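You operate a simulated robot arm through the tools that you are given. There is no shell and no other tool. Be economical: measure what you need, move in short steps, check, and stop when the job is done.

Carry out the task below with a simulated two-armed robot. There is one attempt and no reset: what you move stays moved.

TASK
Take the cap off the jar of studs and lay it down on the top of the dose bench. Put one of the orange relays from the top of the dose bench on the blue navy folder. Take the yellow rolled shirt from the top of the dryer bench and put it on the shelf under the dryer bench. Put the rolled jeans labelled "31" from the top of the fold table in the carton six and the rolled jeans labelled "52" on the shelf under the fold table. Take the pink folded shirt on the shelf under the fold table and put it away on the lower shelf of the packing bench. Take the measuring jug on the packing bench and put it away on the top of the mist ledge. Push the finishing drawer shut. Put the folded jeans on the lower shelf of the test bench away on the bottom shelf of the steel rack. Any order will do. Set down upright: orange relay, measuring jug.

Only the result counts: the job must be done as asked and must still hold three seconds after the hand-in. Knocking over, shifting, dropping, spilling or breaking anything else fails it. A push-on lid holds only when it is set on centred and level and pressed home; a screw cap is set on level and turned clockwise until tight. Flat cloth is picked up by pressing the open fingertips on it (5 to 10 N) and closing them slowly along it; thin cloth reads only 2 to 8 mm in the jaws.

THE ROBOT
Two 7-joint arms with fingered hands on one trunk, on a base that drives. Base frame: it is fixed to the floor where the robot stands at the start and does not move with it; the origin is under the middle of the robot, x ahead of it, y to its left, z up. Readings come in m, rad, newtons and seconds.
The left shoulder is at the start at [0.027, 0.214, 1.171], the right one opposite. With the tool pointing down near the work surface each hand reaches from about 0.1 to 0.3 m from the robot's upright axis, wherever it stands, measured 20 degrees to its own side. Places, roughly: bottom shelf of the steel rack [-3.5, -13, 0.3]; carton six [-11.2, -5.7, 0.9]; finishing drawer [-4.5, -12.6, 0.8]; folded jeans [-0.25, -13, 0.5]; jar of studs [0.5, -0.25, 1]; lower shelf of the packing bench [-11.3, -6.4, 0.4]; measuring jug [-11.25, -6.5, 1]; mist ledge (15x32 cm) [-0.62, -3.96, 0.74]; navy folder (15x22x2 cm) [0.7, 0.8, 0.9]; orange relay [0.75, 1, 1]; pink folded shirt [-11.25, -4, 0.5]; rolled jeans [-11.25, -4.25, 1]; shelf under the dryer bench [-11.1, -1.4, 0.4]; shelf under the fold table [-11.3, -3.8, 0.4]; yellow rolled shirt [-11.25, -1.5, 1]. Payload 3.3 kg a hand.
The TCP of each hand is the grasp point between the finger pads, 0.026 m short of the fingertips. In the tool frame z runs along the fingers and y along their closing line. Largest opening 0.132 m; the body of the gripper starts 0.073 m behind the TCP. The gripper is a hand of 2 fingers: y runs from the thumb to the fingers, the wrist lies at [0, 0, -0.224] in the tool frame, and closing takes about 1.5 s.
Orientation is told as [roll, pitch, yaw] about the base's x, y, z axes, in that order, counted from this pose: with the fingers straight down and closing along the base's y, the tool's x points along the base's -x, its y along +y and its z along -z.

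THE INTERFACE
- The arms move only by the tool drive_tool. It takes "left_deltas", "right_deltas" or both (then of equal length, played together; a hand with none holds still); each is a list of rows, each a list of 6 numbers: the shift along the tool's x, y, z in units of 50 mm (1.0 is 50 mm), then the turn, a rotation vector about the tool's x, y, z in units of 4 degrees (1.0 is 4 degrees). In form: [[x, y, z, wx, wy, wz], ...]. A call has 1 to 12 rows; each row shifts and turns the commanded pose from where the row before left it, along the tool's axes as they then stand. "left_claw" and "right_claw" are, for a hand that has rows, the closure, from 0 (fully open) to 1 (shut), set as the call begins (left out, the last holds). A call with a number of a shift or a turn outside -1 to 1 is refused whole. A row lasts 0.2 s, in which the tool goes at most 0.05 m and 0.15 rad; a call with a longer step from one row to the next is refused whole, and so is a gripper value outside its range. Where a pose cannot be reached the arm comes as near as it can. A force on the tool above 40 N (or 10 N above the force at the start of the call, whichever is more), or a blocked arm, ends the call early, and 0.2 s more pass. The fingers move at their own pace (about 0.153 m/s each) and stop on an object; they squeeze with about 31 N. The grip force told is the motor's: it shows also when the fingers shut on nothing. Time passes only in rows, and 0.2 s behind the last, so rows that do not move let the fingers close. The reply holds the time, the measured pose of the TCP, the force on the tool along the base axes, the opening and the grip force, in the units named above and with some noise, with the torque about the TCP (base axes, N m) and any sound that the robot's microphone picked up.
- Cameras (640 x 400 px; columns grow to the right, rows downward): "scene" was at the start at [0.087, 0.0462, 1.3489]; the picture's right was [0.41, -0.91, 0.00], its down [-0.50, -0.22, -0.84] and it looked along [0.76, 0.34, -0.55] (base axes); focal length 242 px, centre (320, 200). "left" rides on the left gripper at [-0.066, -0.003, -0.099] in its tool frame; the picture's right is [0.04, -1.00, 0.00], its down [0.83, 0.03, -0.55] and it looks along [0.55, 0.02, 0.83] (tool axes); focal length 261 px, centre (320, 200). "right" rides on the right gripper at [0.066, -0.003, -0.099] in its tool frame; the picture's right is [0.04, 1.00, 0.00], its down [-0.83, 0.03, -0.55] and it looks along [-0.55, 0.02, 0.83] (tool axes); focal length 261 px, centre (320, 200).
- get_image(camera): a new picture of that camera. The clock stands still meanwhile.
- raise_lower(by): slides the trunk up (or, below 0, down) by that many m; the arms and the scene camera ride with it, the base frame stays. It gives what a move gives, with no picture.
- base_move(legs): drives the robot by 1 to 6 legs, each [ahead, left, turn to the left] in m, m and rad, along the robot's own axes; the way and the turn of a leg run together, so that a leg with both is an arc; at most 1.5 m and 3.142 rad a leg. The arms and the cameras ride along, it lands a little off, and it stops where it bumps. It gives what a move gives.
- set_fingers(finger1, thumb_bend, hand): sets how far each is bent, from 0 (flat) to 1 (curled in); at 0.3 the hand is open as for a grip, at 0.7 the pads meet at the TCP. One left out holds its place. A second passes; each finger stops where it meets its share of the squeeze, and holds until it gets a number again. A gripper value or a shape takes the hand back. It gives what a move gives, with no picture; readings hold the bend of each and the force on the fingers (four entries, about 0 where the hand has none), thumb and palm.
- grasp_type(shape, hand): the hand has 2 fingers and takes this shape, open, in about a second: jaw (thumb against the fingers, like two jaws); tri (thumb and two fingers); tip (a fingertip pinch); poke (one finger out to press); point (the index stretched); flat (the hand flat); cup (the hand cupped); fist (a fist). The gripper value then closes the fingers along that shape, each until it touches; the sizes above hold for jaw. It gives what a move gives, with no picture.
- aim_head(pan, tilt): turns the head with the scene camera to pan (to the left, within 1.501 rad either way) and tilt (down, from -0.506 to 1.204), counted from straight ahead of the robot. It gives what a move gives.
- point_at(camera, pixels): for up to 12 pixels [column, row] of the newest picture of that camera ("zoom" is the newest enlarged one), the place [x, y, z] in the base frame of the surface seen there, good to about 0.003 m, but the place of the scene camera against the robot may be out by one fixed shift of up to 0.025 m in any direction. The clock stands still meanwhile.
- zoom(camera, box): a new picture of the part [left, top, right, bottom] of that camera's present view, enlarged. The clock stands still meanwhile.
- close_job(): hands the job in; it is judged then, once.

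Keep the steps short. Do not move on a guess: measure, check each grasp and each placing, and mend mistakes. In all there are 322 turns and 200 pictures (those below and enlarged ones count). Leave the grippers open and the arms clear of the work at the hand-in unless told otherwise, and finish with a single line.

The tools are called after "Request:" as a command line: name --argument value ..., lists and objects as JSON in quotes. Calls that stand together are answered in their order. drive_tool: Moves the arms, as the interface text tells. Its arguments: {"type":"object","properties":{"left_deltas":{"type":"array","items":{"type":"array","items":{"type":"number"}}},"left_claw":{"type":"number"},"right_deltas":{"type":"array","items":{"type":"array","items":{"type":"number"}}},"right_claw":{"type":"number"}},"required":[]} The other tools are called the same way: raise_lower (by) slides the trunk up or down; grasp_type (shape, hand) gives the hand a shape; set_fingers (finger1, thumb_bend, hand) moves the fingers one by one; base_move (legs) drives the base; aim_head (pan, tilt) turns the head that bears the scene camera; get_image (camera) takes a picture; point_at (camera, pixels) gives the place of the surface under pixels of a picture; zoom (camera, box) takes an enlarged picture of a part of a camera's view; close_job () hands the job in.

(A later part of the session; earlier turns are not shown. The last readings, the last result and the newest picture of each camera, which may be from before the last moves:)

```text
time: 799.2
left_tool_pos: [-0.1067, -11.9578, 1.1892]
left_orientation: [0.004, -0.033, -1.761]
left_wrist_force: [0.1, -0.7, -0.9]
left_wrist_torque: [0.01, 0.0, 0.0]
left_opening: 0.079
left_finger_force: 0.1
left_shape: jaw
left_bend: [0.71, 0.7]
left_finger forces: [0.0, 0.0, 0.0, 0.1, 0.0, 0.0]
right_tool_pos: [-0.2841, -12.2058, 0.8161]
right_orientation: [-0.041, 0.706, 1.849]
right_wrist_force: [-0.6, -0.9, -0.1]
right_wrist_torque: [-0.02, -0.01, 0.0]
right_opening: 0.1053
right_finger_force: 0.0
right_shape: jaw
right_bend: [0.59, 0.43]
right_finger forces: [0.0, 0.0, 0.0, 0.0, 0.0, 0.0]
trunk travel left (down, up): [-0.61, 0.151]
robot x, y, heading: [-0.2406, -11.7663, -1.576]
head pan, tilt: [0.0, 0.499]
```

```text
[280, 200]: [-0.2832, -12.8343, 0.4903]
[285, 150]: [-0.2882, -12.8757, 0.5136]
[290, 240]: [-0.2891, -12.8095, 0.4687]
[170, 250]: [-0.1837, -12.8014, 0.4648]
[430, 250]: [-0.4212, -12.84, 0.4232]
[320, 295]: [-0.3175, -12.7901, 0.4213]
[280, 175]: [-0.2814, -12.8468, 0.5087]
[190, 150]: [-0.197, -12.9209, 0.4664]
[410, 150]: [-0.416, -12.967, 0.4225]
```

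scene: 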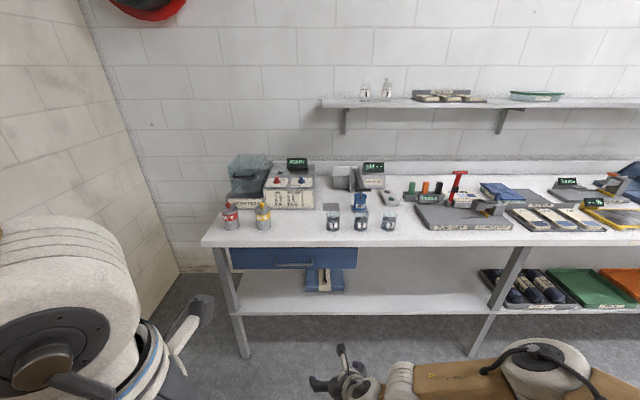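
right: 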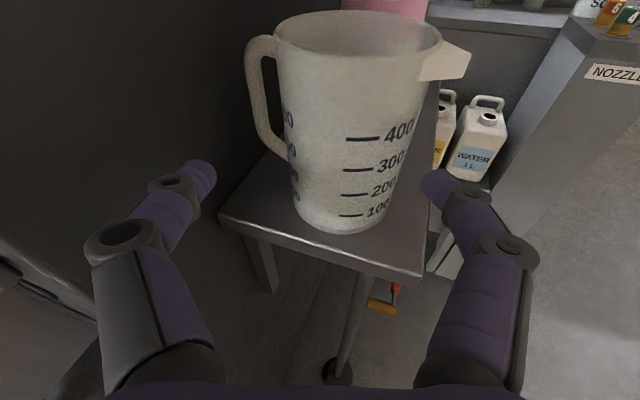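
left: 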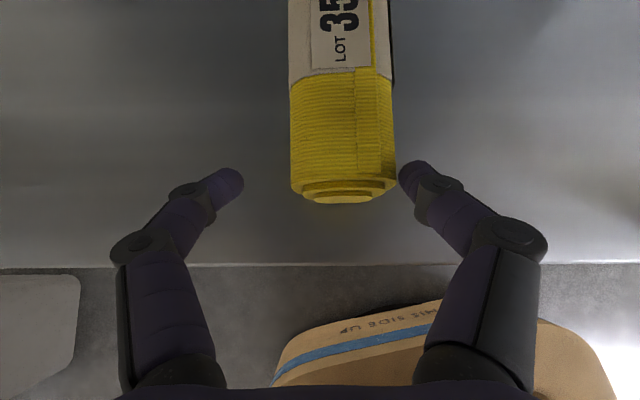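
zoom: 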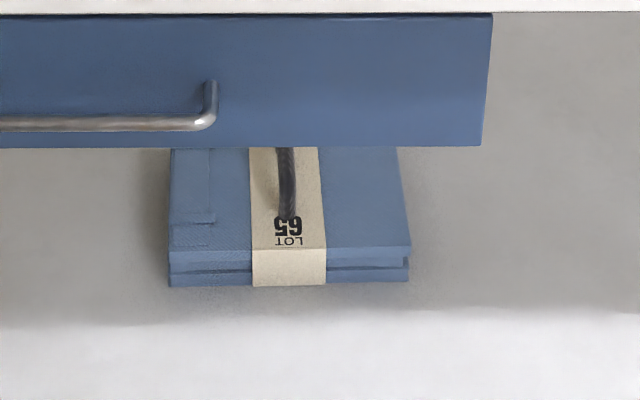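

Request:
point_at --camera "scene" --pixels '[[300, 267], [300, 250], [250, 265], [355, 262], [225, 242], [300, 305], [235, 300], [340, 312]]'

Request:
raise_lower --by -0.4

Request:
raise_lower --by -0.205

```text
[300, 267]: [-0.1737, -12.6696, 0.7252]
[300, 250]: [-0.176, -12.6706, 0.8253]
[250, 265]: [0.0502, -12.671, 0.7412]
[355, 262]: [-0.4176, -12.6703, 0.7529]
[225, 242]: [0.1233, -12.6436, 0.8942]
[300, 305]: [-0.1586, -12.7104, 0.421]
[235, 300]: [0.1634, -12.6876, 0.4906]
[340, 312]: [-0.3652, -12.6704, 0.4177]
```

```text
time: 803.0
left_tool_pos: [-0.1067, -11.9668, 0.7645]
left_orientation: [-0.022, 0.11, -1.761]
left_wrist_force: [0.5, 0.0, -0.7]
left_wrist_torque: [0.01, -0.04, 0.02]
left_opening: 0.079
left_finger_force: 0.0
left_shape: jaw
left_bend: [0.71, 0.7]
left_finger forces: [0.1, 0.1, 0.0, 0.0, 0.0, 0.0]
right_tool_pos: [-0.2842, -12.206, 0.4161]
right_orientation: [-0.041, 0.707, 1.85]
right_wrist_force: [0.7, -0.1, 0.4]
right_wrist_torque: [-0.01, 0.0, -0.02]
right_opening: 0.1055
right_finger_force: 0.1
right_shape: jaw
right_bend: [0.59, 0.43]
right_finger forces: [0.0, 0.1, 0.0, 0.0, 0.1, 0.0]
trunk travel left (down, up): [-0.21, 0.551]
robot x, y, heading: [-0.2382, -11.7676, -1.58]
head pan, tilt: [0.0, 0.499]
```

```text
time: 805.2
left_tool_pos: [-0.1077, -11.9702, 0.5266]
left_orientation: [-0.067, 0.344, -1.771]
left_wrist_force: [-0.2, -0.1, 0.2]
left_wrist_torque: [0.03, 0.04, 0.01]
left_opening: 0.0789
left_finger_force: 0.0
left_shape: jaw
left_bend: [0.71, 0.7]
left_finger forces: [0.1, 0.0, 0.1, 0.2, 0.0, 0.0]
right_tool_pos: [-0.2856, -12.2053, 0.2113]
right_orientation: [-0.043, 0.706, 1.849]
right_wrist_force: [0.0, 0.5, -1.4]
right_wrist_torque: [0.02, -0.01, -0.01]
right_opening: 0.1055
right_finger_force: 0.1
right_shape: jaw
right_bend: [0.59, 0.43]
right_finger forces: [0.1, 0.0, 0.1, 0.0, 0.0, 0.0]
trunk travel left (down, up): [-0.005, 0.756]
robot x, y, heading: [-0.2373, -11.7664, -1.581]
head pan, tilt: [0.0, 0.499]
```

I'll turn the right hand straight ahead, raise it to handle height, and free the left hand forward.

Request:
drive_tool --right_deltas '[[0, 0, 0, -0.65, 0, 0.76], [0, 0, 0, -0.65, 0, 0.76], [0, 0, 0, -0.65, 0, 0.76], [0, 0, 0, -0.65, 0, 0.76], [0.62, 0, -0.726, 0, 0, 0], [0.62, 0, -0.726, 0, 0, 0], [0.62, 0, -0.726, 0, 0, 0], [0.62, 0, -0.726, 0, 0, 0], [0.62, 0, -0.726, 0, 0, 0], [0.62, 0, -0.726, 0, 0, 0], [0.62, 0.2, -0.726, 0, 0, 0]]' --right_claw 0.6 --left_deltas '[[-0.8, 0, 0, 0, 0, 0], [-0.8, 0, 0, 0, 0, 0], [0, 0, 0, 0, -1, 0], [0, 0, 0, 0, -1, 0], [0, 0, 0, 0, -1, 0], [0, 0, 0, 0, -1, 0], [0, 0, 0, 0, 0, 0], [0, 0, 0, 0, 0, 0], [0, 0, 0, 0, 0, 0], [0, 0, 0, 0, 0, 0], [0, 0, 0, 0, 0, 0]]'

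Request:
base_move --legs '[[0.33, 0, 0]]'

Request:
get_image --camera "right"

```text
time: 807.8
left_tool_pos: [-0.1226, -12.0455, 0.5009]
left_orientation: [-0.062, 0.067, -1.753]
left_wrist_force: [-0.2, -0.6, -0.2]
left_wrist_torque: [0.0, 0.01, -0.03]
left_opening: 0.0788
left_finger_force: 0.0
left_shape: jaw
left_bend: [0.71, 0.7]
left_finger forces: [0.0, 0.1, 0.1, 0.1, 0.0, 0.1]
right_tool_pos: [-0.3166, -12.2531, 0.4045]
right_orientation: [0.105, 0.694, 1.627]
right_wrist_force: [-0.4, -0.3, -0.9]
right_wrist_torque: [0.0, 0.01, 0.03]
right_opening: 0.0528
right_finger_force: 0.0
right_shape: jaw
right_bend: [0.73, 0.7]
right_finger forces: [0.1, 0.1, 0.1, 0.0, 0.1, 0.0]
right hand out of reach, approached as far as the arm can: row 9, 10, 11
trunk travel left (down, up): [-0.005, 0.756]
robot x, y, heading: [-0.243, -11.7696, -1.577]
head pan, tilt: [0.0, 0.499]
stopped in row 11 (right hand): the arm was blocked; the commanded pose is now the measured one
```

```text
time: 810.0
left_tool_pos: [-0.1269, -12.3701, 0.5002]
left_orientation: [-0.063, 0.065, -1.753]
left_wrist_force: [0.7, 0.0, -0.2]
left_wrist_torque: [-0.02, 0.0, 0.01]
left_opening: 0.0791
left_finger_force: 0.1
left_shape: jaw
left_bend: [0.71, 0.7]
left_finger forces: [0.0, 0.1, 0.0, 0.0, 0.0, 0.0]
right_tool_pos: [-0.3191, -12.5784, 0.4045]
right_orientation: [0.102, 0.695, 1.627]
right_wrist_force: [0.3, -0.4, 0.8]
right_wrist_torque: [0.01, -0.01, 0.0]
right_opening: 0.053
right_finger_force: 0.1
right_shape: jaw
right_bend: [0.73, 0.7]
right_finger forces: [0.0, 0.1, 0.1, 0.0, 0.1, 0.0]
trunk travel left (down, up): [-0.005, 0.756]
robot x, y, heading: [-0.2416, -12.0888, -1.58]
head pan, tilt: [0.0, 0.499]
```

```text
19 pictures are left
```

right: 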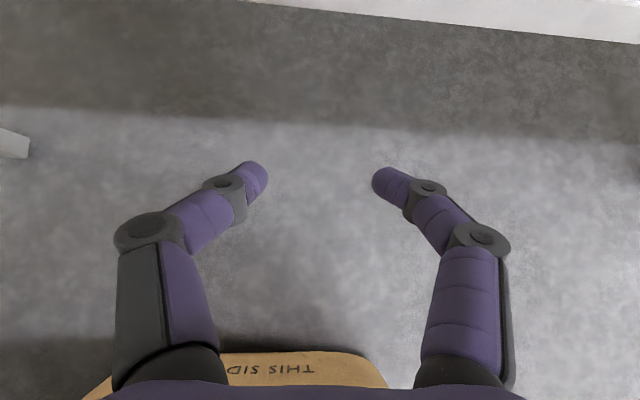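

The hand stopped rising at 0.40; I'll raise the trunk 0.145 m to reach handle height and drive closer.

Request:
raise_lower --by 0.145

Request:
base_move --legs '[[0.14, -0.0, 0]]'

Request:
get_image --camera "right"

```text
time: 811.7
left_tool_pos: [-0.1261, -12.3716, 0.645]
left_orientation: [-0.063, 0.066, -1.755]
left_wrist_force: [0.1, 0.4, 0.4]
left_wrist_torque: [-0.01, 0.01, 0.01]
left_opening: 0.0788
left_finger_force: 0.3
left_shape: jaw
left_bend: [0.71, 0.7]
left_finger forces: [0.0, 0.0, 0.0, 0.0, 0.0, 0.1]
right_tool_pos: [-0.3202, -12.5784, 0.5482]
right_orientation: [0.104, 0.691, 1.627]
right_wrist_force: [0.5, 0.1, 0.3]
right_wrist_torque: [0.01, -0.02, 0.03]
right_opening: 0.0529
right_finger_force: 0.0
right_shape: jaw
right_bend: [0.73, 0.7]
right_finger forces: [0.0, 0.0, 0.1, 0.1, 0.0, 0.0]
trunk travel left (down, up): [-0.15, 0.611]
robot x, y, heading: [-0.2439, -12.0868, -1.583]
head pan, tilt: [0.0, 0.499]
```

```text
time: 813.0
left_tool_pos: [-0.1269, -12.5129, 0.6459]
left_orientation: [-0.062, 0.064, -1.754]
left_wrist_force: [-0.1, 0.8, -0.7]
left_wrist_torque: [0.01, 0.01, 0.01]
left_opening: 0.0791
left_finger_force: 0.1
left_shape: jaw
left_bend: [0.71, 0.7]
left_finger forces: [0.0, 0.0, 0.0, 0.0, 0.0, 0.1]
right_tool_pos: [-0.3212, -12.7192, 0.5493]
right_orientation: [0.102, 0.696, 1.626]
right_wrist_force: [0.4, -0.5, 0.3]
right_wrist_torque: [0.03, 0.02, -0.01]
right_opening: 0.0527
right_finger_force: 0.1
right_shape: jaw
right_bend: [0.73, 0.7]
right_finger forces: [0.0, 0.0, 0.1, 0.0, 0.0, 0.0]
trunk travel left (down, up): [-0.15, 0.611]
robot x, y, heading: [-0.2449, -12.2353, -1.579]
head pan, tilt: [0.0, 0.499]
```

```text
18 pictures are left
```

right: 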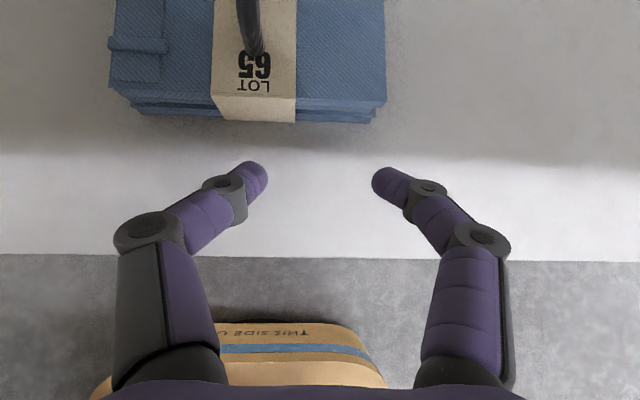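

Request:
point_at --camera "right" --pixels '[[252, 45], [246, 10], [255, 60], [240, 90], [375, 110]]'

```text
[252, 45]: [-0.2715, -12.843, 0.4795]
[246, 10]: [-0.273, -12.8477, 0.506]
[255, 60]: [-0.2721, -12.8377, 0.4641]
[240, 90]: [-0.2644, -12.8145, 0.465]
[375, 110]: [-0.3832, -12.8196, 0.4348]
```

The handle is at x −0.2725, bar y −12.845…−12.925. I'll shift left, then extend onto it.

Request:
drive_tool --right_deltas '[[0, -0.54, 0, 0, 0, 0], [0, -0.53, 0, 0, 0, 0], [0.35, 0, 0.49, 0, 0, 0], [0.35, 0, 0.49, 0, 0, 0], [0.35, 0, 0.49, 0, 0, 0], [0.35, 0, 0.49, 0, 0, 0], [0.35, 0, 0.49, 0, 0, 0], [0, 0, 0, 0, 0, 0]]'

Request:
get_image --camera "right"

```text
time: 814.6
left_tool_pos: [-0.0469, -12.4399, 0.6319]
left_orientation: [-0.114, 0.073, -1.665]
left_wrist_force: [3.8, 1.7, 1.6]
left_wrist_torque: [-0.19, 0.32, 0.1]
left_opening: 0.0792
left_finger_force: 0.2
left_shape: jaw
left_bend: [0.71, 0.7]
left_finger forces: [0.1, 0.0, 0.0, 0.0, 0.1, 0.0]
right_tool_pos: [-0.1906, -12.7901, 0.5043]
right_orientation: [0.159, 0.686, 1.75]
right_wrist_force: [-2.7, 4.6, -5.5]
right_wrist_torque: [-0.58, -0.13, 0.14]
right_opening: 0.0527
right_finger_force: 0.0
right_shape: jaw
right_bend: [0.73, 0.7]
right_finger forces: [0.0, 0.0, 0.0, 0.0, 0.1, 0.0]
trunk travel left (down, up): [-0.15, 0.611]
robot x, y, heading: [-0.2259, -12.165, -1.492]
head pan, tilt: [0.0, 0.499]
stopped in row 7 (right hand): the arm was blocked; the commanded pose is now the measured one
```

```text
17 pictures are left
```

right: 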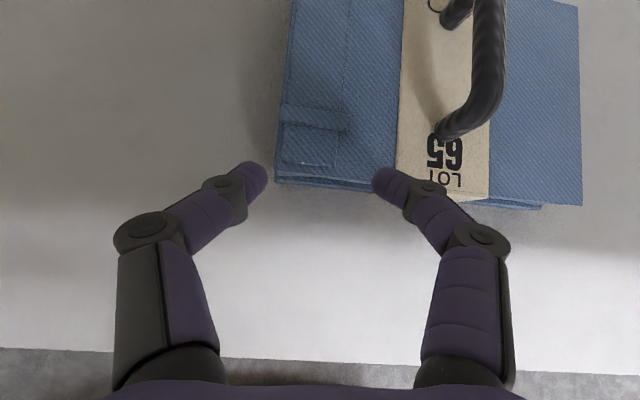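

The wrist hit the drawer front (drawer bottom z 0.725) and turned the base a little. I'll back off, square up, and tilt the hand flatter so the wrist stays below the drawer.

Request:
base_move --legs '[[-0.2, 0, 0], [0, 0, -0.085]]'

Request:
drive_tool --right_deltas '[[0, 0, 0, 0, 1, 0], [0, 0, 0, 0, 1, 0], [0, 0, 0, 0, 1, 0], [0, 0, 0, 0, 1, 0], [0, 0, 0, 0, 1, 0], [0, 0, 0, 0, 1, 0], [0, 0, 0, 0, 0, 0]]'

Request:
get_image --camera "right"

```text
time: 815.4
left_tool_pos: [-0.0697, -12.4478, 0.6332]
left_orientation: [-0.099, 0.076, -1.686]
left_wrist_force: [0.3, -0.9, -0.3]
left_wrist_torque: [0.03, -0.01, 0.04]
left_opening: 0.079
left_finger_force: 0.1
left_shape: jaw
left_bend: [0.71, 0.7]
left_finger forces: [0.1, 0.1, 0.0, 0.0, 0.1, 0.0]
right_tool_pos: [-0.1818, -12.7824, 0.4977]
right_orientation: [0.118, 0.674, 1.757]
right_wrist_force: [-0.3, 0.4, 1.1]
right_wrist_torque: [0.0, -0.01, 0.01]
right_opening: 0.053
right_finger_force: 0.2
right_shape: jaw
right_bend: [0.73, 0.7]
right_finger forces: [0.1, 0.0, 0.1, 0.0, 0.0, 0.1]
trunk travel left (down, up): [-0.15, 0.611]
robot x, y, heading: [-0.2299, -12.1729, -1.509]
head pan, tilt: [0.0, 0.499]
stopped in leg 1: the robot was blocked; the commanded pose is now the measured one
```

```text
time: 817.0
left_tool_pos: [-0.0697, -12.4496, 0.6321]
left_orientation: [-0.1, 0.078, -1.686]
left_wrist_force: [0.3, 0.9, -0.6]
left_wrist_torque: [0.01, -0.01, 0.02]
left_opening: 0.0794
left_finger_force: 0.1
left_shape: jaw
left_bend: [0.71, 0.7]
left_finger forces: [0.0, 0.0, 0.1, 0.0, 0.0, 0.0]
right_tool_pos: [-0.1813, -12.7816, 0.4945]
right_orientation: [0.201, 1.087, 1.86]
right_wrist_force: [0.3, 0.0, 0.8]
right_wrist_torque: [0.0, 0.02, 0.02]
right_opening: 0.0529
right_finger_force: 0.1
right_shape: jaw
right_bend: [0.73, 0.7]
right_finger forces: [0.0, 0.1, 0.1, 0.0, 0.1, 0.0]
trunk travel left (down, up): [-0.15, 0.611]
robot x, y, heading: [-0.2312, -12.1725, -1.512]
head pan, tilt: [0.0, 0.499]
```

```text
16 pictures are left
```

right: 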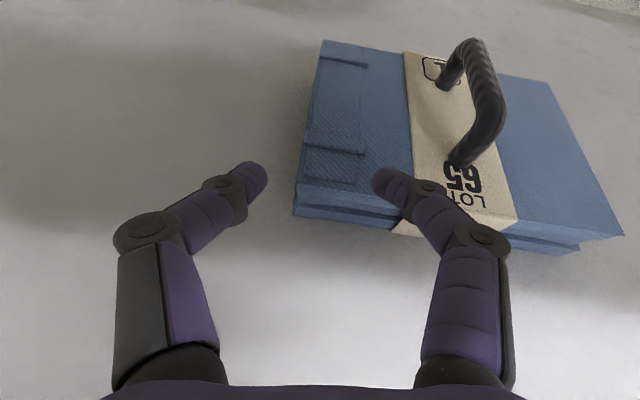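

The flatter 62° tilt was reached in place. The handle is now 9 cm to the hand's right. I'll shift sideways in front of it, then extend.

Request:
drive_tool --right_deltas '[[0, 0.5, 0, 0, 0, 0], [0, 0.5, 0, 0, 0, 0], [0, 0.5, 0, 0, 0, 0], [0, 0.5, 0, 0, 0, 0], [0, 0, 0, 0, 0, 0]]'

Request:
get_image --camera "right"

```text
time: 818.2
left_tool_pos: [-0.0695, -12.4503, 0.6323]
left_orientation: [-0.099, 0.082, -1.686]
left_wrist_force: [0.0, -1.0, -0.6]
left_wrist_torque: [0.01, 0.02, -0.02]
left_opening: 0.0794
left_finger_force: 0.1
left_shape: jaw
left_bend: [0.71, 0.7]
left_finger forces: [0.1, 0.0, 0.0, 0.0, 0.0, 0.0]
right_tool_pos: [-0.2816, -12.7932, 0.5043]
right_orientation: [0.2, 1.084, 1.86]
right_wrist_force: [-0.1, -0.3, -0.4]
right_wrist_torque: [0.01, -0.01, -0.03]
right_opening: 0.0528
right_finger_force: 0.0
right_shape: jaw
right_bend: [0.73, 0.7]
right_finger forces: [0.0, 0.0, 0.0, 0.1, 0.1, 0.0]
trunk travel left (down, up): [-0.15, 0.611]
robot x, y, heading: [-0.2285, -12.1722, -1.507]
head pan, tilt: [0.0, 0.499]
```

```text
15 pictures are left
```

right: 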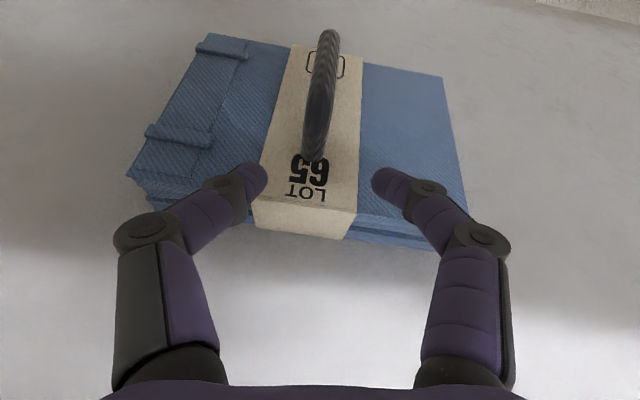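

The handle is straight ahead at column 318. I'll extend 7.5 cm so the fingers straddle the bar, then close.

Request:
drive_tool --right_deltas '[[0.25, 0, 0.435, 0, 0, 0], [0.25, 0, 0.435, 0, 0, 0], [0.25, 0, 0.435, 0, 0, 0], [0, 0, 0, 0, 0, 0]]'

Request:
drive_tool --right_deltas '[[0, 0, 0, 0, 0, 0], [0, 0, 0, 0, 0, 0], [0, 0, 0, 0, 0, 0], [0, 0, 0, 0, 0, 0]]' --right_claw 1.0

Request:
get_image --camera "right"

```text
time: 819.2
left_tool_pos: [-0.0683, -12.4495, 0.6324]
left_orientation: [-0.099, 0.08, -1.687]
left_wrist_force: [0.2, -0.7, -0.4]
left_wrist_torque: [0.01, -0.01, -0.02]
left_opening: 0.0793
left_finger_force: 0.0
left_shape: jaw
left_bend: [0.71, 0.7]
left_finger forces: [0.0, 0.0, 0.0, 0.1, 0.0, 0.1]
right_tool_pos: [-0.2702, -12.8667, 0.5096]
right_orientation: [0.203, 1.083, 1.859]
right_wrist_force: [-1.1, -0.8, -0.4]
right_wrist_torque: [0.0, -0.03, 0.01]
right_opening: 0.0529
right_finger_force: 0.1
right_shape: jaw
right_bend: [0.73, 0.7]
right_finger forces: [0.1, 0.2, 0.0, 0.1, 0.0, 0.0]
trunk travel left (down, up): [-0.15, 0.611]
robot x, y, heading: [-0.2307, -12.1698, -1.511]
head pan, tilt: [0.0, 0.499]
```

```text
time: 820.2
left_tool_pos: [-0.0696, -12.4496, 0.6327]
left_orientation: [-0.1, 0.08, -1.685]
left_wrist_force: [0.0, 0.5, -0.1]
left_wrist_torque: [-0.01, 0.01, -0.01]
left_opening: 0.0792
left_finger_force: 0.1
left_shape: jaw
left_bend: [0.71, 0.7]
left_finger forces: [0.1, 0.0, 0.0, 0.0, 0.0, 0.0]
right_tool_pos: [-0.2708, -12.867, 0.5085]
right_orientation: [0.199, 1.082, 1.861]
right_wrist_force: [0.2, 0.2, -0.2]
right_wrist_torque: [0.04, -0.01, -0.03]
right_opening: 0.0097
right_finger_force: 30.9
right_shape: jaw
right_bend: [0.72, 0.7]
right_finger forces: [27.7, 0.0, 0.1, 0.1, 27.9, 0.1]
trunk travel left (down, up): [-0.15, 0.611]
robot x, y, heading: [-0.2292, -12.1721, -1.514]
head pan, tilt: [0.0, 0.499]
```

```text
14 pictures are left
```

right: 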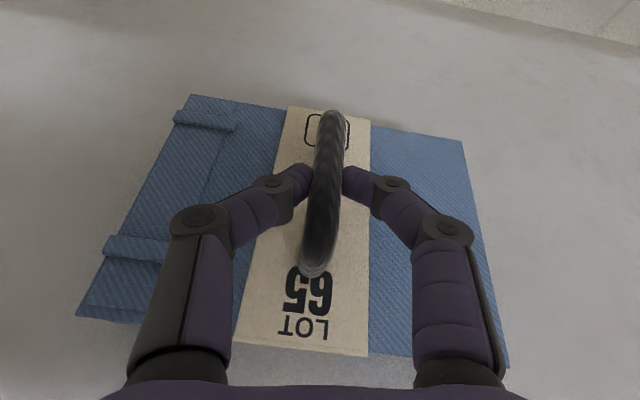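

The handle is gripped (28 N). I'll lift 2.5 cm and back out straight.

Request:
drive_tool --right_deltas '[[0.22, 0.02, -0.11, 0, 0, 0], [0.22, 0.02, -0.11, 0, 0, 0], [0, 0, 0, 0, 0, 0]]'

Request:
base_move --legs '[[-0.25, 0, 0]]'

```text
time: 821.0
left_tool_pos: [-0.0691, -12.4503, 0.6314]
left_orientation: [-0.1, 0.083, -1.684]
left_wrist_force: [0.5, -0.4, 0.5]
left_wrist_torque: [-0.01, 0.0, 0.0]
left_opening: 0.0792
left_finger_force: 0.0
left_shape: jaw
left_bend: [0.71, 0.7]
left_finger forces: [0.0, 0.1, 0.0, 0.0, 0.0, 0.0]
right_tool_pos: [-0.2697, -12.8642, 0.5239]
right_orientation: [0.198, 1.071, 1.863]
right_wrist_force: [-0.5, 0.4, -5.4]
right_wrist_torque: [0.11, 0.0, 0.01]
right_opening: 0.0098
right_finger_force: 31.3
right_shape: jaw
right_bend: [0.72, 0.7]
right_finger forces: [28.1, 0.0, 0.1, 0.0, 28.4, 0.0]
trunk travel left (down, up): [-0.15, 0.611]
robot x, y, heading: [-0.2255, -12.1713, -1.505]
head pan, tilt: [0.0, 0.499]
```

```text
time: 822.8
left_tool_pos: [-0.0833, -12.2026, 0.6323]
left_orientation: [-0.099, 0.082, -1.684]
left_wrist_force: [0.5, 1.5, 0.4]
left_wrist_torque: [0.0, -0.01, 0.01]
left_opening: 0.0792
left_finger_force: 0.1
left_shape: jaw
left_bend: [0.71, 0.7]
left_finger forces: [0.0, 0.0, 0.1, 0.0, 0.0, 0.0]
right_tool_pos: [-0.2844, -12.6206, 0.5331]
right_orientation: [0.2, 1.085, 1.862]
right_wrist_force: [0.3, 0.3, -5.1]
right_wrist_torque: [0.16, 0.01, -0.02]
right_opening: 0.0097
right_finger_force: 30.7
right_shape: jaw
right_bend: [0.72, 0.7]
right_finger forces: [28.3, 0.1, 0.1, 0.1, 28.7, 0.0]
trunk travel left (down, up): [-0.15, 0.611]
robot x, y, heading: [-0.2429, -11.9238, -1.509]
head pan, tilt: [0.0, 0.499]
```

The jeans are off the shelf (5 N). I'll pull the arm in, then look right along the corridor toward the steel rack.

Request:
drive_tool --right_deltas '[[-0.37, -0.09, -0.74, 0, 0, 0], [-0.37, -0.09, -0.74, 0, 0, 0], [-0.37, -0.09, -0.74, 0, 0, 0], [-0.37, -0.09, -0.74, 0, 0, 0], [-0.37, -0.09, -0.74, 0, 0, 0], [0, 0, 0, 0, 0, 0]]'

Request:
aim_head --pan -1.25 --tilt 0.35

Request:
get_image --camera "scene"

```text
time: 824.2
left_tool_pos: [-0.0839, -12.2013, 0.6318]
left_orientation: [-0.098, 0.08, -1.684]
left_wrist_force: [0.8, -0.3, 1.0]
left_wrist_torque: [0.04, 0.02, 0.03]
left_opening: 0.0792
left_finger_force: 0.2
left_shape: jaw
left_bend: [0.71, 0.7]
left_finger forces: [0.0, 0.0, 0.0, 0.0, 0.0, 0.1]
right_tool_pos: [-0.2871, -12.416, 0.5319]
right_orientation: [0.201, 1.084, 1.861]
right_wrist_force: [-0.7, -0.1, -4.4]
right_wrist_torque: [0.13, -0.02, 0.0]
right_opening: 0.0094
right_finger_force: 31.4
right_shape: jaw
right_bend: [0.72, 0.71]
right_finger forces: [28.1, 0.0, 0.0, 0.1, 28.3, 0.1]
trunk travel left (down, up): [-0.15, 0.611]
robot x, y, heading: [-0.2414, -11.9211, -1.508]
head pan, tilt: [0.0, 0.499]
```

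```text
time: 825.6
left_tool_pos: [-0.0834, -12.2023, 0.6315]
left_orientation: [-0.1, 0.081, -1.684]
left_wrist_force: [0.6, -1.0, -0.8]
left_wrist_torque: [-0.02, 0.0, -0.03]
left_opening: 0.0795
left_finger_force: 0.2
left_shape: jaw
left_bend: [0.71, 0.7]
left_finger forces: [0.0, 0.0, 0.0, 0.0, 0.1, 0.0]
right_tool_pos: [-0.2869, -12.4139, 0.5331]
right_orientation: [0.201, 1.084, 1.862]
right_wrist_force: [-0.3, 1.6, -4.9]
right_wrist_torque: [0.11, -0.05, 0.01]
right_opening: 0.0097
right_finger_force: 31.3
right_shape: jaw
right_bend: [0.72, 0.71]
right_finger forces: [28.1, 0.0, 0.1, 0.0, 28.7, 0.0]
trunk travel left (down, up): [-0.15, 0.611]
robot x, y, heading: [-0.2415, -11.924, -1.51]
head pan, tilt: [-1.25, 0.351]
```

```text
13 pictures are left
```

scene: 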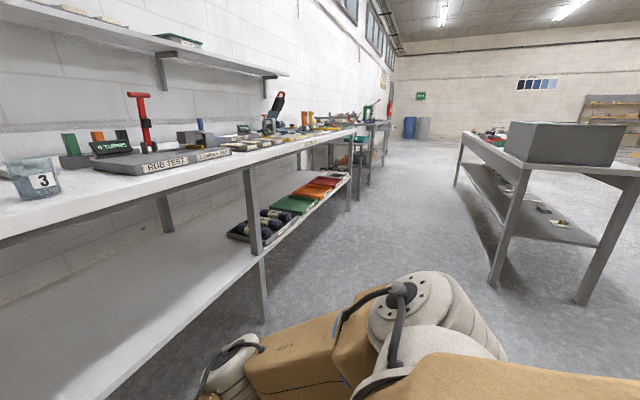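

Request:
point_at --camera "scene" --pixels '[[500, 285], [460, 185], [465, 150], [580, 300], [350, 205], [360, 165], [372, 150], [385, 130], [345, 160]]'

Request:
zoom --camera "scene" --box '[300, 90, 420, 220]'

```text
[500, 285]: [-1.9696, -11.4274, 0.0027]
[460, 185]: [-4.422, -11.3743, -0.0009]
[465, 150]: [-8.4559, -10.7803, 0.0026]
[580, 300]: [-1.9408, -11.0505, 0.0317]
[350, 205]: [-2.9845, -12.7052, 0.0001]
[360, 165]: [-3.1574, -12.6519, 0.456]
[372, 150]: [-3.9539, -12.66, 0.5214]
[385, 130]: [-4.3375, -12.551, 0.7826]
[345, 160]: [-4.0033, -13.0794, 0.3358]
```

```text
3.08 times, centred on (360, 155) of scene
```

zoom: 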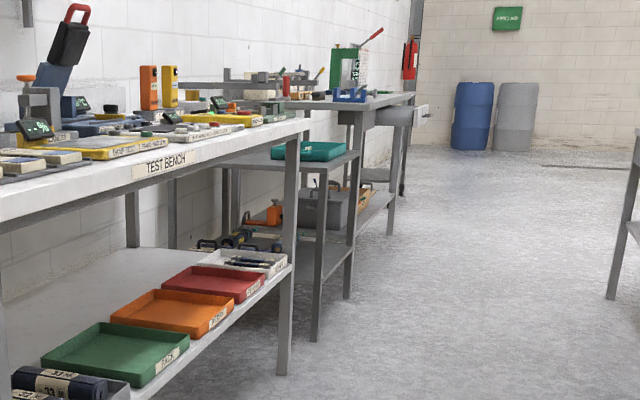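

The corridor is 1.2 m wide and clear. I'll square up and strafe right to the steel rack at x≈−3.45.

Request:
base_move --legs '[[0, 0, -0.06], [0, -1.5, 0], [0, -1.5, 0], [0, -0.2, 0]]'

Request:
aim_head --pan 0.0 --tilt 0.55

Request:
get_image --camera "scene"

```text
time: 841.8
left_tool_pos: [-3.3095, -12.2531, 0.6313]
left_orientation: [-0.098, 0.08, -1.738]
left_wrist_force: [0.4, -0.9, 0.3]
left_wrist_torque: [0.0, 0.0, 0.0]
left_opening: 0.0792
left_finger_force: 0.0
left_shape: jaw
left_bend: [0.71, 0.7]
left_finger forces: [0.0, 0.1, 0.1, 0.1, 0.0, 0.0]
right_tool_pos: [-3.5218, -12.4552, 0.5328]
right_orientation: [0.201, 1.083, 1.807]
right_wrist_force: [1.0, -0.2, -4.7]
right_wrist_torque: [0.14, -0.01, 0.0]
right_opening: 0.0095
right_finger_force: 31.1
right_shape: jaw
right_bend: [0.72, 0.71]
right_finger forces: [28.1, 0.0, 0.0, 0.0, 28.5, 0.0]
trunk travel left (down, up): [-0.15, 0.611]
robot x, y, heading: [-3.452, -11.966, -1.565]
head pan, tilt: [-1.25, 0.351]
```

```text
time: 843.2
left_tool_pos: [-3.3082, -12.2534, 0.6326]
left_orientation: [-0.099, 0.081, -1.739]
left_wrist_force: [0.1, -0.3, -0.2]
left_wrist_torque: [-0.02, -0.01, 0.01]
left_opening: 0.079
left_finger_force: 0.0
left_shape: jaw
left_bend: [0.71, 0.7]
left_finger forces: [0.0, 0.1, 0.1, 0.0, 0.1, 0.0]
right_tool_pos: [-3.5215, -12.4532, 0.5332]
right_orientation: [0.199, 1.084, 1.808]
right_wrist_force: [-0.3, -0.5, -5.1]
right_wrist_torque: [0.09, 0.0, 0.0]
right_opening: 0.0096
right_finger_force: 30.9
right_shape: jaw
right_bend: [0.72, 0.7]
right_finger forces: [28.1, 0.0, 0.0, 0.0, 28.6, 0.0]
trunk travel left (down, up): [-0.15, 0.611]
robot x, y, heading: [-3.4518, -11.9657, -1.562]
head pan, tilt: [0.0, 0.55]
```

```text
11 pictures are left
```

scene: 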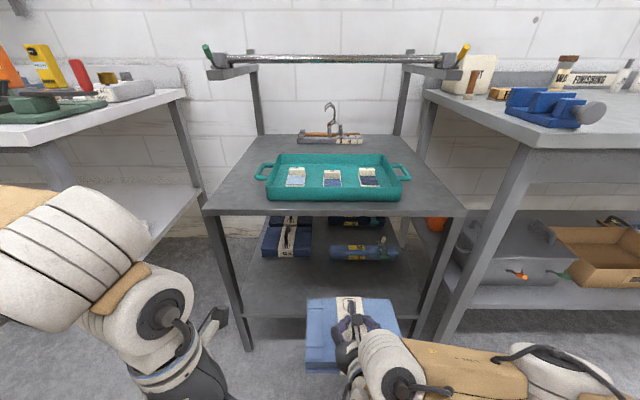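

Request:
point_at --camera "scene" --pixels '[[280, 310], [275, 280], [290, 252], [340, 260], [300, 275], [235, 320], [420, 315], [300, 215], [330, 285], [268, 262], [395, 245], [250, 310]]'

```text
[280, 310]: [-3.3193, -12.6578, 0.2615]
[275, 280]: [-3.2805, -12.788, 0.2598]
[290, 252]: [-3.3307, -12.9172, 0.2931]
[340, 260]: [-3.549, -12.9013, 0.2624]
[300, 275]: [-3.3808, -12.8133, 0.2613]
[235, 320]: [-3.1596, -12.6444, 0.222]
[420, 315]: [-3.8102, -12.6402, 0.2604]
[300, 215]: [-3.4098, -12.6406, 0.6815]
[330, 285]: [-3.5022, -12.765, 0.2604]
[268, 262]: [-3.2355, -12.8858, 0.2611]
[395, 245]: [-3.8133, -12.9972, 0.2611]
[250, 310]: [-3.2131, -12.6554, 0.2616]
```

The bottom shelf is at z 0.26; the front strip y −12.67…−12.90 is free. I'll lower the trunk, extend the arm and move in.

Request:
raise_lower --by -0.143

Request:
drive_tool --right_deltas '[[0.356, 0.088, 0.71, 0, 0, 0], [0.356, 0.088, 0.71, 0, 0, 0], [0.356, 0.088, 0.71, 0, 0, 0], [0.356, 0.088, 0.71, 0, 0, 0], [0.356, 0.088, 0.71, 0, 0, 0], [0, 0, 0, 0, 0, 0]]'

Request:
base_move --legs '[[0.1, 0, 0]]'

Request:
get_image --camera "right"

```text
time: 844.9
left_tool_pos: [-3.3097, -12.2545, 0.489]
left_orientation: [-0.1, 0.076, -1.737]
left_wrist_force: [0.2, -0.3, 0.5]
left_wrist_torque: [0.01, -0.02, 0.0]
left_opening: 0.0794
left_finger_force: 0.1
left_shape: jaw
left_bend: [0.71, 0.7]
left_finger forces: [0.0, 0.0, 0.0, 0.0, 0.0, 0.0]
right_tool_pos: [-3.5209, -12.4547, 0.3909]
right_orientation: [0.201, 1.082, 1.806]
right_wrist_force: [-0.6, -0.4, -4.7]
right_wrist_torque: [0.06, 0.02, -0.03]
right_opening: 0.0094
right_finger_force: 30.8
right_shape: jaw
right_bend: [0.72, 0.71]
right_finger forces: [28.0, 0.0, 0.0, 0.1, 28.4, 0.0]
trunk travel left (down, up): [-0.007, 0.754]
robot x, y, heading: [-3.4535, -11.968, -1.557]
head pan, tilt: [0.0, 0.55]
```

```text
time: 846.3
left_tool_pos: [-3.3084, -12.2533, 0.4894]
left_orientation: [-0.1, 0.082, -1.737]
left_wrist_force: [-0.8, 0.5, 0.2]
left_wrist_torque: [-0.01, 0.01, 0.02]
left_opening: 0.0791
left_finger_force: 0.0
left_shape: jaw
left_bend: [0.71, 0.7]
left_finger forces: [0.0, 0.1, 0.0, 0.0, 0.1, 0.0]
right_tool_pos: [-3.5303, -12.6525, 0.3859]
right_orientation: [0.202, 1.084, 1.811]
right_wrist_force: [-0.2, -0.4, -5.2]
right_wrist_torque: [0.06, -0.03, 0.0]
right_opening: 0.0092
right_finger_force: 31.1
right_shape: jaw
right_bend: [0.72, 0.7]
right_finger forces: [27.9, 0.0, 0.0, 0.0, 28.2, 0.0]
trunk travel left (down, up): [-0.007, 0.754]
robot x, y, heading: [-3.4532, -11.9686, -1.56]
head pan, tilt: [0.0, 0.55]
```

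```text
time: 847.4
left_tool_pos: [-3.3069, -12.354, 0.4906]
left_orientation: [-0.098, 0.08, -1.738]
left_wrist_force: [0.3, -0.1, -0.1]
left_wrist_torque: [-0.01, 0.0, -0.01]
left_opening: 0.079
left_finger_force: 0.1
left_shape: jaw
left_bend: [0.71, 0.7]
left_finger forces: [0.0, 0.0, 0.1, 0.1, 0.1, 0.0]
right_tool_pos: [-3.5301, -12.7537, 0.386]
right_orientation: [0.201, 1.082, 1.809]
right_wrist_force: [0.3, -0.9, -5.9]
right_wrist_torque: [0.06, -0.03, -0.05]
right_opening: 0.0095
right_finger_force: 31.1
right_shape: jaw
right_bend: [0.72, 0.7]
right_finger forces: [28.1, 0.1, 0.0, 0.0, 28.6, 0.0]
trunk travel left (down, up): [-0.007, 0.754]
robot x, y, heading: [-3.454, -12.0652, -1.564]
head pan, tilt: [0.0, 0.55]
```

```text
10 pictures are left
```

right: 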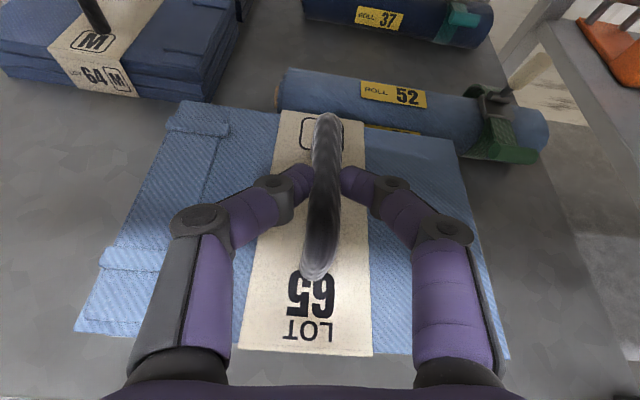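

The jeans are over the free strip, close to the rolls behind. I'll back 1.2 cm and lower.

Request:
base_move --legs '[[-0.013, 0, 0]]'

Request:
drive_tool --right_deltas '[[-0.14, -0.013, 0.07, 0, 0, 0], [-0.14, -0.013, 0.07, 0, 0, 0], [-0.14, -0.013, 0.07, 0, 0, 0], [-0.14, -0.013, 0.07, 0, 0, 0], [-0.1, -0.01, 0.05, 0, 0, 0], [0, 0, 0, 0, 0, 0]]'

```text
time: 848.2
left_tool_pos: [-3.3076, -12.3414, 0.4892]
left_orientation: [-0.099, 0.081, -1.738]
left_wrist_force: [-0.2, -0.6, -0.3]
left_wrist_torque: [0.0, 0.0, -0.01]
left_opening: 0.0791
left_finger_force: 0.0
left_shape: jaw
left_bend: [0.71, 0.7]
left_finger forces: [0.0, 0.0, 0.0, 0.0, 0.0, 0.1]
right_tool_pos: [-3.5305, -12.7414, 0.3865]
right_orientation: [0.2, 1.083, 1.809]
right_wrist_force: [-1.0, 0.6, -4.9]
right_wrist_torque: [0.1, 0.01, 0.0]
right_opening: 0.0092
right_finger_force: 30.6
right_shape: jaw
right_bend: [0.72, 0.7]
right_finger forces: [28.3, 0.0, 0.0, 0.1, 28.7, 0.1]
trunk travel left (down, up): [-0.007, 0.754]
robot x, y, heading: [-3.4565, -12.0585, -1.564]
head pan, tilt: [0.0, 0.55]
```

```text
time: 849.6
left_tool_pos: [-3.3083, -12.3406, 0.4884]
left_orientation: [-0.1, 0.081, -1.739]
left_wrist_force: [0.0, 0.4, -0.1]
left_wrist_torque: [0.0, 0.02, 0.01]
left_opening: 0.0792
left_finger_force: 0.1
left_shape: jaw
left_bend: [0.71, 0.7]
left_finger forces: [0.0, 0.1, 0.0, 0.0, 0.1, 0.1]
right_tool_pos: [-3.53, -12.7419, 0.3486]
right_orientation: [0.2, 1.082, 1.808]
right_wrist_force: [0.0, 0.7, -0.8]
right_wrist_torque: [0.03, 0.01, -0.01]
right_opening: 0.0095
right_finger_force: 30.4
right_shape: jaw
right_bend: [0.72, 0.7]
right_finger forces: [28.5, 0.1, 0.1, 0.0, 28.7, 0.1]
trunk travel left (down, up): [-0.007, 0.754]
robot x, y, heading: [-3.4492, -12.0539, -1.561]
head pan, tilt: [0.0, 0.55]
```

The load is off (−0.8 N): the jeans rest on the shelf. I'll open and back out.

Request:
drive_tool --right_deltas '[[0, 0, 0, 0, 0, 0], [0, 0, 0, 0, 0, 0], [0, 0, 0, 0, 0, 0], [0, 0, -0.4, 0, 0, 0], [0, 0, -0.5, 0, 0, 0], [0, 0, -0.5, 0, 0, 0]]' --right_claw 0.6

Request:
base_move --legs '[[-0.2, 0, 0]]'

Request:
get_image --camera "scene"

```text
time: 851.0
left_tool_pos: [-3.3071, -12.3411, 0.4887]
left_orientation: [-0.098, 0.082, -1.738]
left_wrist_force: [-0.3, -0.4, -0.1]
left_wrist_torque: [0.05, -0.02, 0.0]
left_opening: 0.0794
left_finger_force: 0.0
left_shape: jaw
left_bend: [0.71, 0.7]
left_finger forces: [0.1, 0.0, 0.0, 0.0, 0.0, 0.0]
right_tool_pos: [-3.5303, -12.6777, 0.3813]
right_orientation: [0.201, 1.086, 1.81]
right_wrist_force: [-0.3, -0.7, -1.2]
right_wrist_torque: [0.01, -0.01, -0.03]
right_opening: 0.0525
right_finger_force: 0.2
right_shape: jaw
right_bend: [0.73, 0.7]
right_finger forces: [0.1, 0.0, 0.0, 0.0, 0.0, 0.0]
trunk travel left (down, up): [-0.007, 0.754]
robot x, y, heading: [-3.454, -12.0525, -1.561]
head pan, tilt: [0.0, 0.55]
```

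```text
time: 852.6
left_tool_pos: [-3.3089, -12.1425, 0.4882]
left_orientation: [-0.101, 0.081, -1.738]
left_wrist_force: [0.2, -0.4, 0.2]
left_wrist_torque: [-0.03, -0.02, -0.03]
left_opening: 0.0794
left_finger_force: 0.1
left_shape: jaw
left_bend: [0.71, 0.7]
left_finger forces: [0.0, 0.1, 0.0, 0.1, 0.0, 0.1]
right_tool_pos: [-3.5324, -12.4799, 0.3812]
right_orientation: [0.201, 1.083, 1.809]
right_wrist_force: [-0.3, 0.0, -0.3]
right_wrist_torque: [0.01, 0.0, -0.02]
right_opening: 0.0526
right_finger_force: 0.1
right_shape: jaw
right_bend: [0.73, 0.7]
right_finger forces: [0.0, 0.1, 0.1, 0.0, 0.0, 0.0]
trunk travel left (down, up): [-0.007, 0.754]
robot x, y, heading: [-3.4551, -11.8584, -1.562]
head pan, tilt: [0.0, 0.55]
```

```text
9 pictures are left
```

scene: 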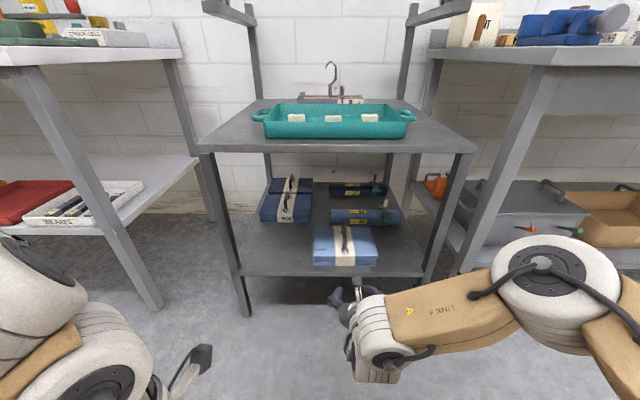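

The jeans lie on the rack's bottom shelf. Last is the finishing drawer: I'll raise the trunk, close the right hand and strafe to it.

Request:
raise_lower --by 0.4

Request:
drive_tool --right_deltas '[[0, 0, -0.6, 0, 0, 0], [0, 0, -0.6, 0, 0, 0], [0, 0, -0.6, 0, 0, 0], [0, 0, -0.6, 0, 0, 0]]' --right_claw 1.0

Request:
base_move --legs '[[0, -0.95, 0]]'

Request:
get_image --camera "scene"

```text
time: 856.4
left_tool_pos: [-3.3098, -12.1435, 0.8881]
left_orientation: [-0.1, 0.079, -1.736]
left_wrist_force: [0.2, -0.4, 0.1]
left_wrist_torque: [0.03, -0.01, 0.01]
left_opening: 0.0791
left_finger_force: 0.1
left_shape: jaw
left_bend: [0.71, 0.7]
left_finger forces: [0.0, 0.0, 0.0, 0.0, 0.0, 0.1]
right_tool_pos: [-3.5315, -12.4806, 0.7808]
right_orientation: [0.201, 1.082, 1.811]
right_wrist_force: [0.6, -0.3, -0.1]
right_wrist_torque: [-0.03, -0.01, -0.01]
right_opening: 0.0525
right_finger_force: 0.1
right_shape: jaw
right_bend: [0.73, 0.7]
right_finger forces: [0.0, 0.0, 0.0, 0.0, 0.0, 0.0]
trunk travel left (down, up): [-0.407, 0.354]
robot x, y, heading: [-3.4516, -11.8551, -1.564]
head pan, tilt: [0.0, 0.55]
```

```text
time: 857.4
left_tool_pos: [-3.3095, -12.1417, 0.8893]
left_orientation: [-0.1, 0.081, -1.739]
left_wrist_force: [0.2, -0.6, -0.1]
left_wrist_torque: [0.0, -0.05, -0.02]
left_opening: 0.0792
left_finger_force: 0.2
left_shape: jaw
left_bend: [0.71, 0.7]
left_finger forces: [0.0, 0.0, 0.0, 0.0, 0.0, 0.0]
right_tool_pos: [-3.5322, -12.3733, 0.8347]
right_orientation: [0.199, 1.084, 1.808]
right_wrist_force: [0.1, -0.3, 0.3]
right_wrist_torque: [-0.01, -0.01, 0.01]
right_opening: 0.0
right_finger_force: 31.1
right_shape: jaw
right_bend: [0.62, 0.7]
right_finger forces: [0.0, 0.1, 0.0, 0.0, 0.0, 0.0]
trunk travel left (down, up): [-0.407, 0.354]
robot x, y, heading: [-3.4486, -11.8523, -1.563]
head pan, tilt: [0.0, 0.55]
```

```text
time: 862.4
left_tool_pos: [-4.2481, -12.1561, 0.8893]
left_orientation: [-0.1, 0.079, -1.723]
left_wrist_force: [-0.1, 0.1, -0.5]
left_wrist_torque: [-0.04, 0.02, -0.01]
left_opening: 0.0792
left_finger_force: 0.0
left_shape: jaw
left_bend: [0.71, 0.7]
left_finger forces: [0.0, 0.1, 0.1, 0.0, 0.1, 0.1]
right_tool_pos: [-4.4675, -12.3918, 0.8347]
right_orientation: [0.2, 1.084, 1.824]
right_wrist_force: [0.1, 0.6, 1.3]
right_wrist_torque: [0.01, 0.03, 0.02]
right_opening: 0.0
right_finger_force: 30.9
right_shape: jaw
right_bend: [0.62, 0.7]
right_finger forces: [0.1, 0.0, 0.1, 0.0, 0.0, 0.0]
trunk travel left (down, up): [-0.407, 0.354]
robot x, y, heading: [-4.3937, -11.8696, -1.547]
head pan, tilt: [0.0, 0.55]
```

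```text
8 pictures are left
```

scene: 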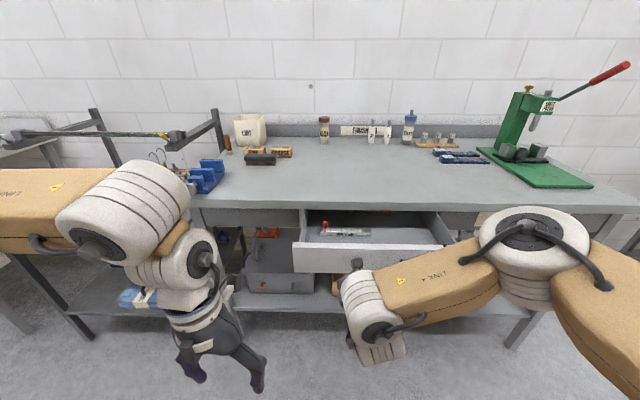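

Request:
point_at --camera "scene" --pixels '[[340, 262], [300, 258], [425, 255], [340, 247], [340, 272], [370, 208], [365, 320], [460, 225], [205, 185]]'

```text
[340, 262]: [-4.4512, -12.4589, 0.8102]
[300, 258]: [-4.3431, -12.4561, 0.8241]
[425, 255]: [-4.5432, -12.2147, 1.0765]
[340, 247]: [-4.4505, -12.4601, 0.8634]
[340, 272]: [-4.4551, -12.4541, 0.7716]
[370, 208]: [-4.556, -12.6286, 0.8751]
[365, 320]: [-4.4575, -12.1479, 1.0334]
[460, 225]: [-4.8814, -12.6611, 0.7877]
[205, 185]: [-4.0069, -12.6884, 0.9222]
```

The drawer front stands out at y≈−12.47, z 0.77–0.865, x −4.34…−4.75; the bench front is at −12.64. I'll centre on it and push with the closed fingers.

Request:
base_move --legs '[[0, -0.075, -0.02], [0.1, 0, 0]]'

Request:
base_move --legs '[[0.1, 0, 0]]'

Request:
get_image --camera "scene"

```text
time: 864.1
left_tool_pos: [-4.3294, -12.2593, 0.8898]
left_orientation: [-0.099, 0.078, -1.744]
left_wrist_force: [-0.1, 0.5, -0.3]
left_wrist_torque: [0.04, 0.0, 0.0]
left_opening: 0.0792
left_finger_force: 0.0
left_shape: jaw
left_bend: [0.71, 0.7]
left_finger forces: [0.0, 0.0, 0.1, 0.0, 0.1, 0.0]
right_tool_pos: [-4.5529, -12.4894, 0.8344]
right_orientation: [0.201, 1.082, 1.802]
right_wrist_force: [-0.1, -0.2, -0.2]
right_wrist_torque: [0.0, 0.04, 0.0]
right_opening: 0.0003
right_finger_force: 31.0
right_shape: jaw
right_bend: [0.64, 0.7]
right_finger forces: [0.0, 0.0, 0.1, 0.0, 0.0, 0.0]
trunk travel left (down, up): [-0.407, 0.354]
robot x, y, heading: [-4.4724, -11.9702, -1.568]
head pan, tilt: [0.0, 0.55]
```

```text
time: 865.3
left_tool_pos: [-4.3284, -12.3578, 0.8888]
left_orientation: [-0.099, 0.082, -1.745]
left_wrist_force: [0.0, -0.9, -1.2]
left_wrist_torque: [0.03, -0.02, 0.0]
left_opening: 0.0793
left_finger_force: 0.0
left_shape: jaw
left_bend: [0.71, 0.7]
left_finger forces: [0.0, 0.1, 0.0, 0.0, 0.1, 0.0]
right_tool_pos: [-4.551, -12.5887, 0.834]
right_orientation: [0.2, 1.082, 1.804]
right_wrist_force: [0.6, 0.0, 0.4]
right_wrist_torque: [0.04, -0.03, 0.0]
right_opening: 0.0
right_finger_force: 30.9
right_shape: jaw
right_bend: [0.64, 0.7]
right_finger forces: [0.0, 0.0, 0.1, 0.1, 0.0, 0.1]
trunk travel left (down, up): [-0.407, 0.354]
robot x, y, heading: [-4.4716, -12.0745, -1.563]
head pan, tilt: [0.0, 0.55]
```

```text
7 pictures are left
```

scene: 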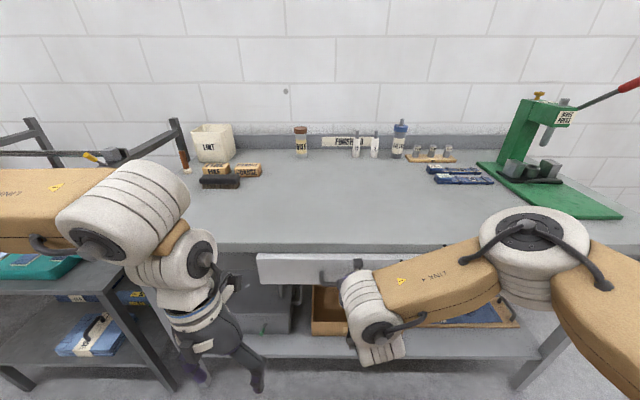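

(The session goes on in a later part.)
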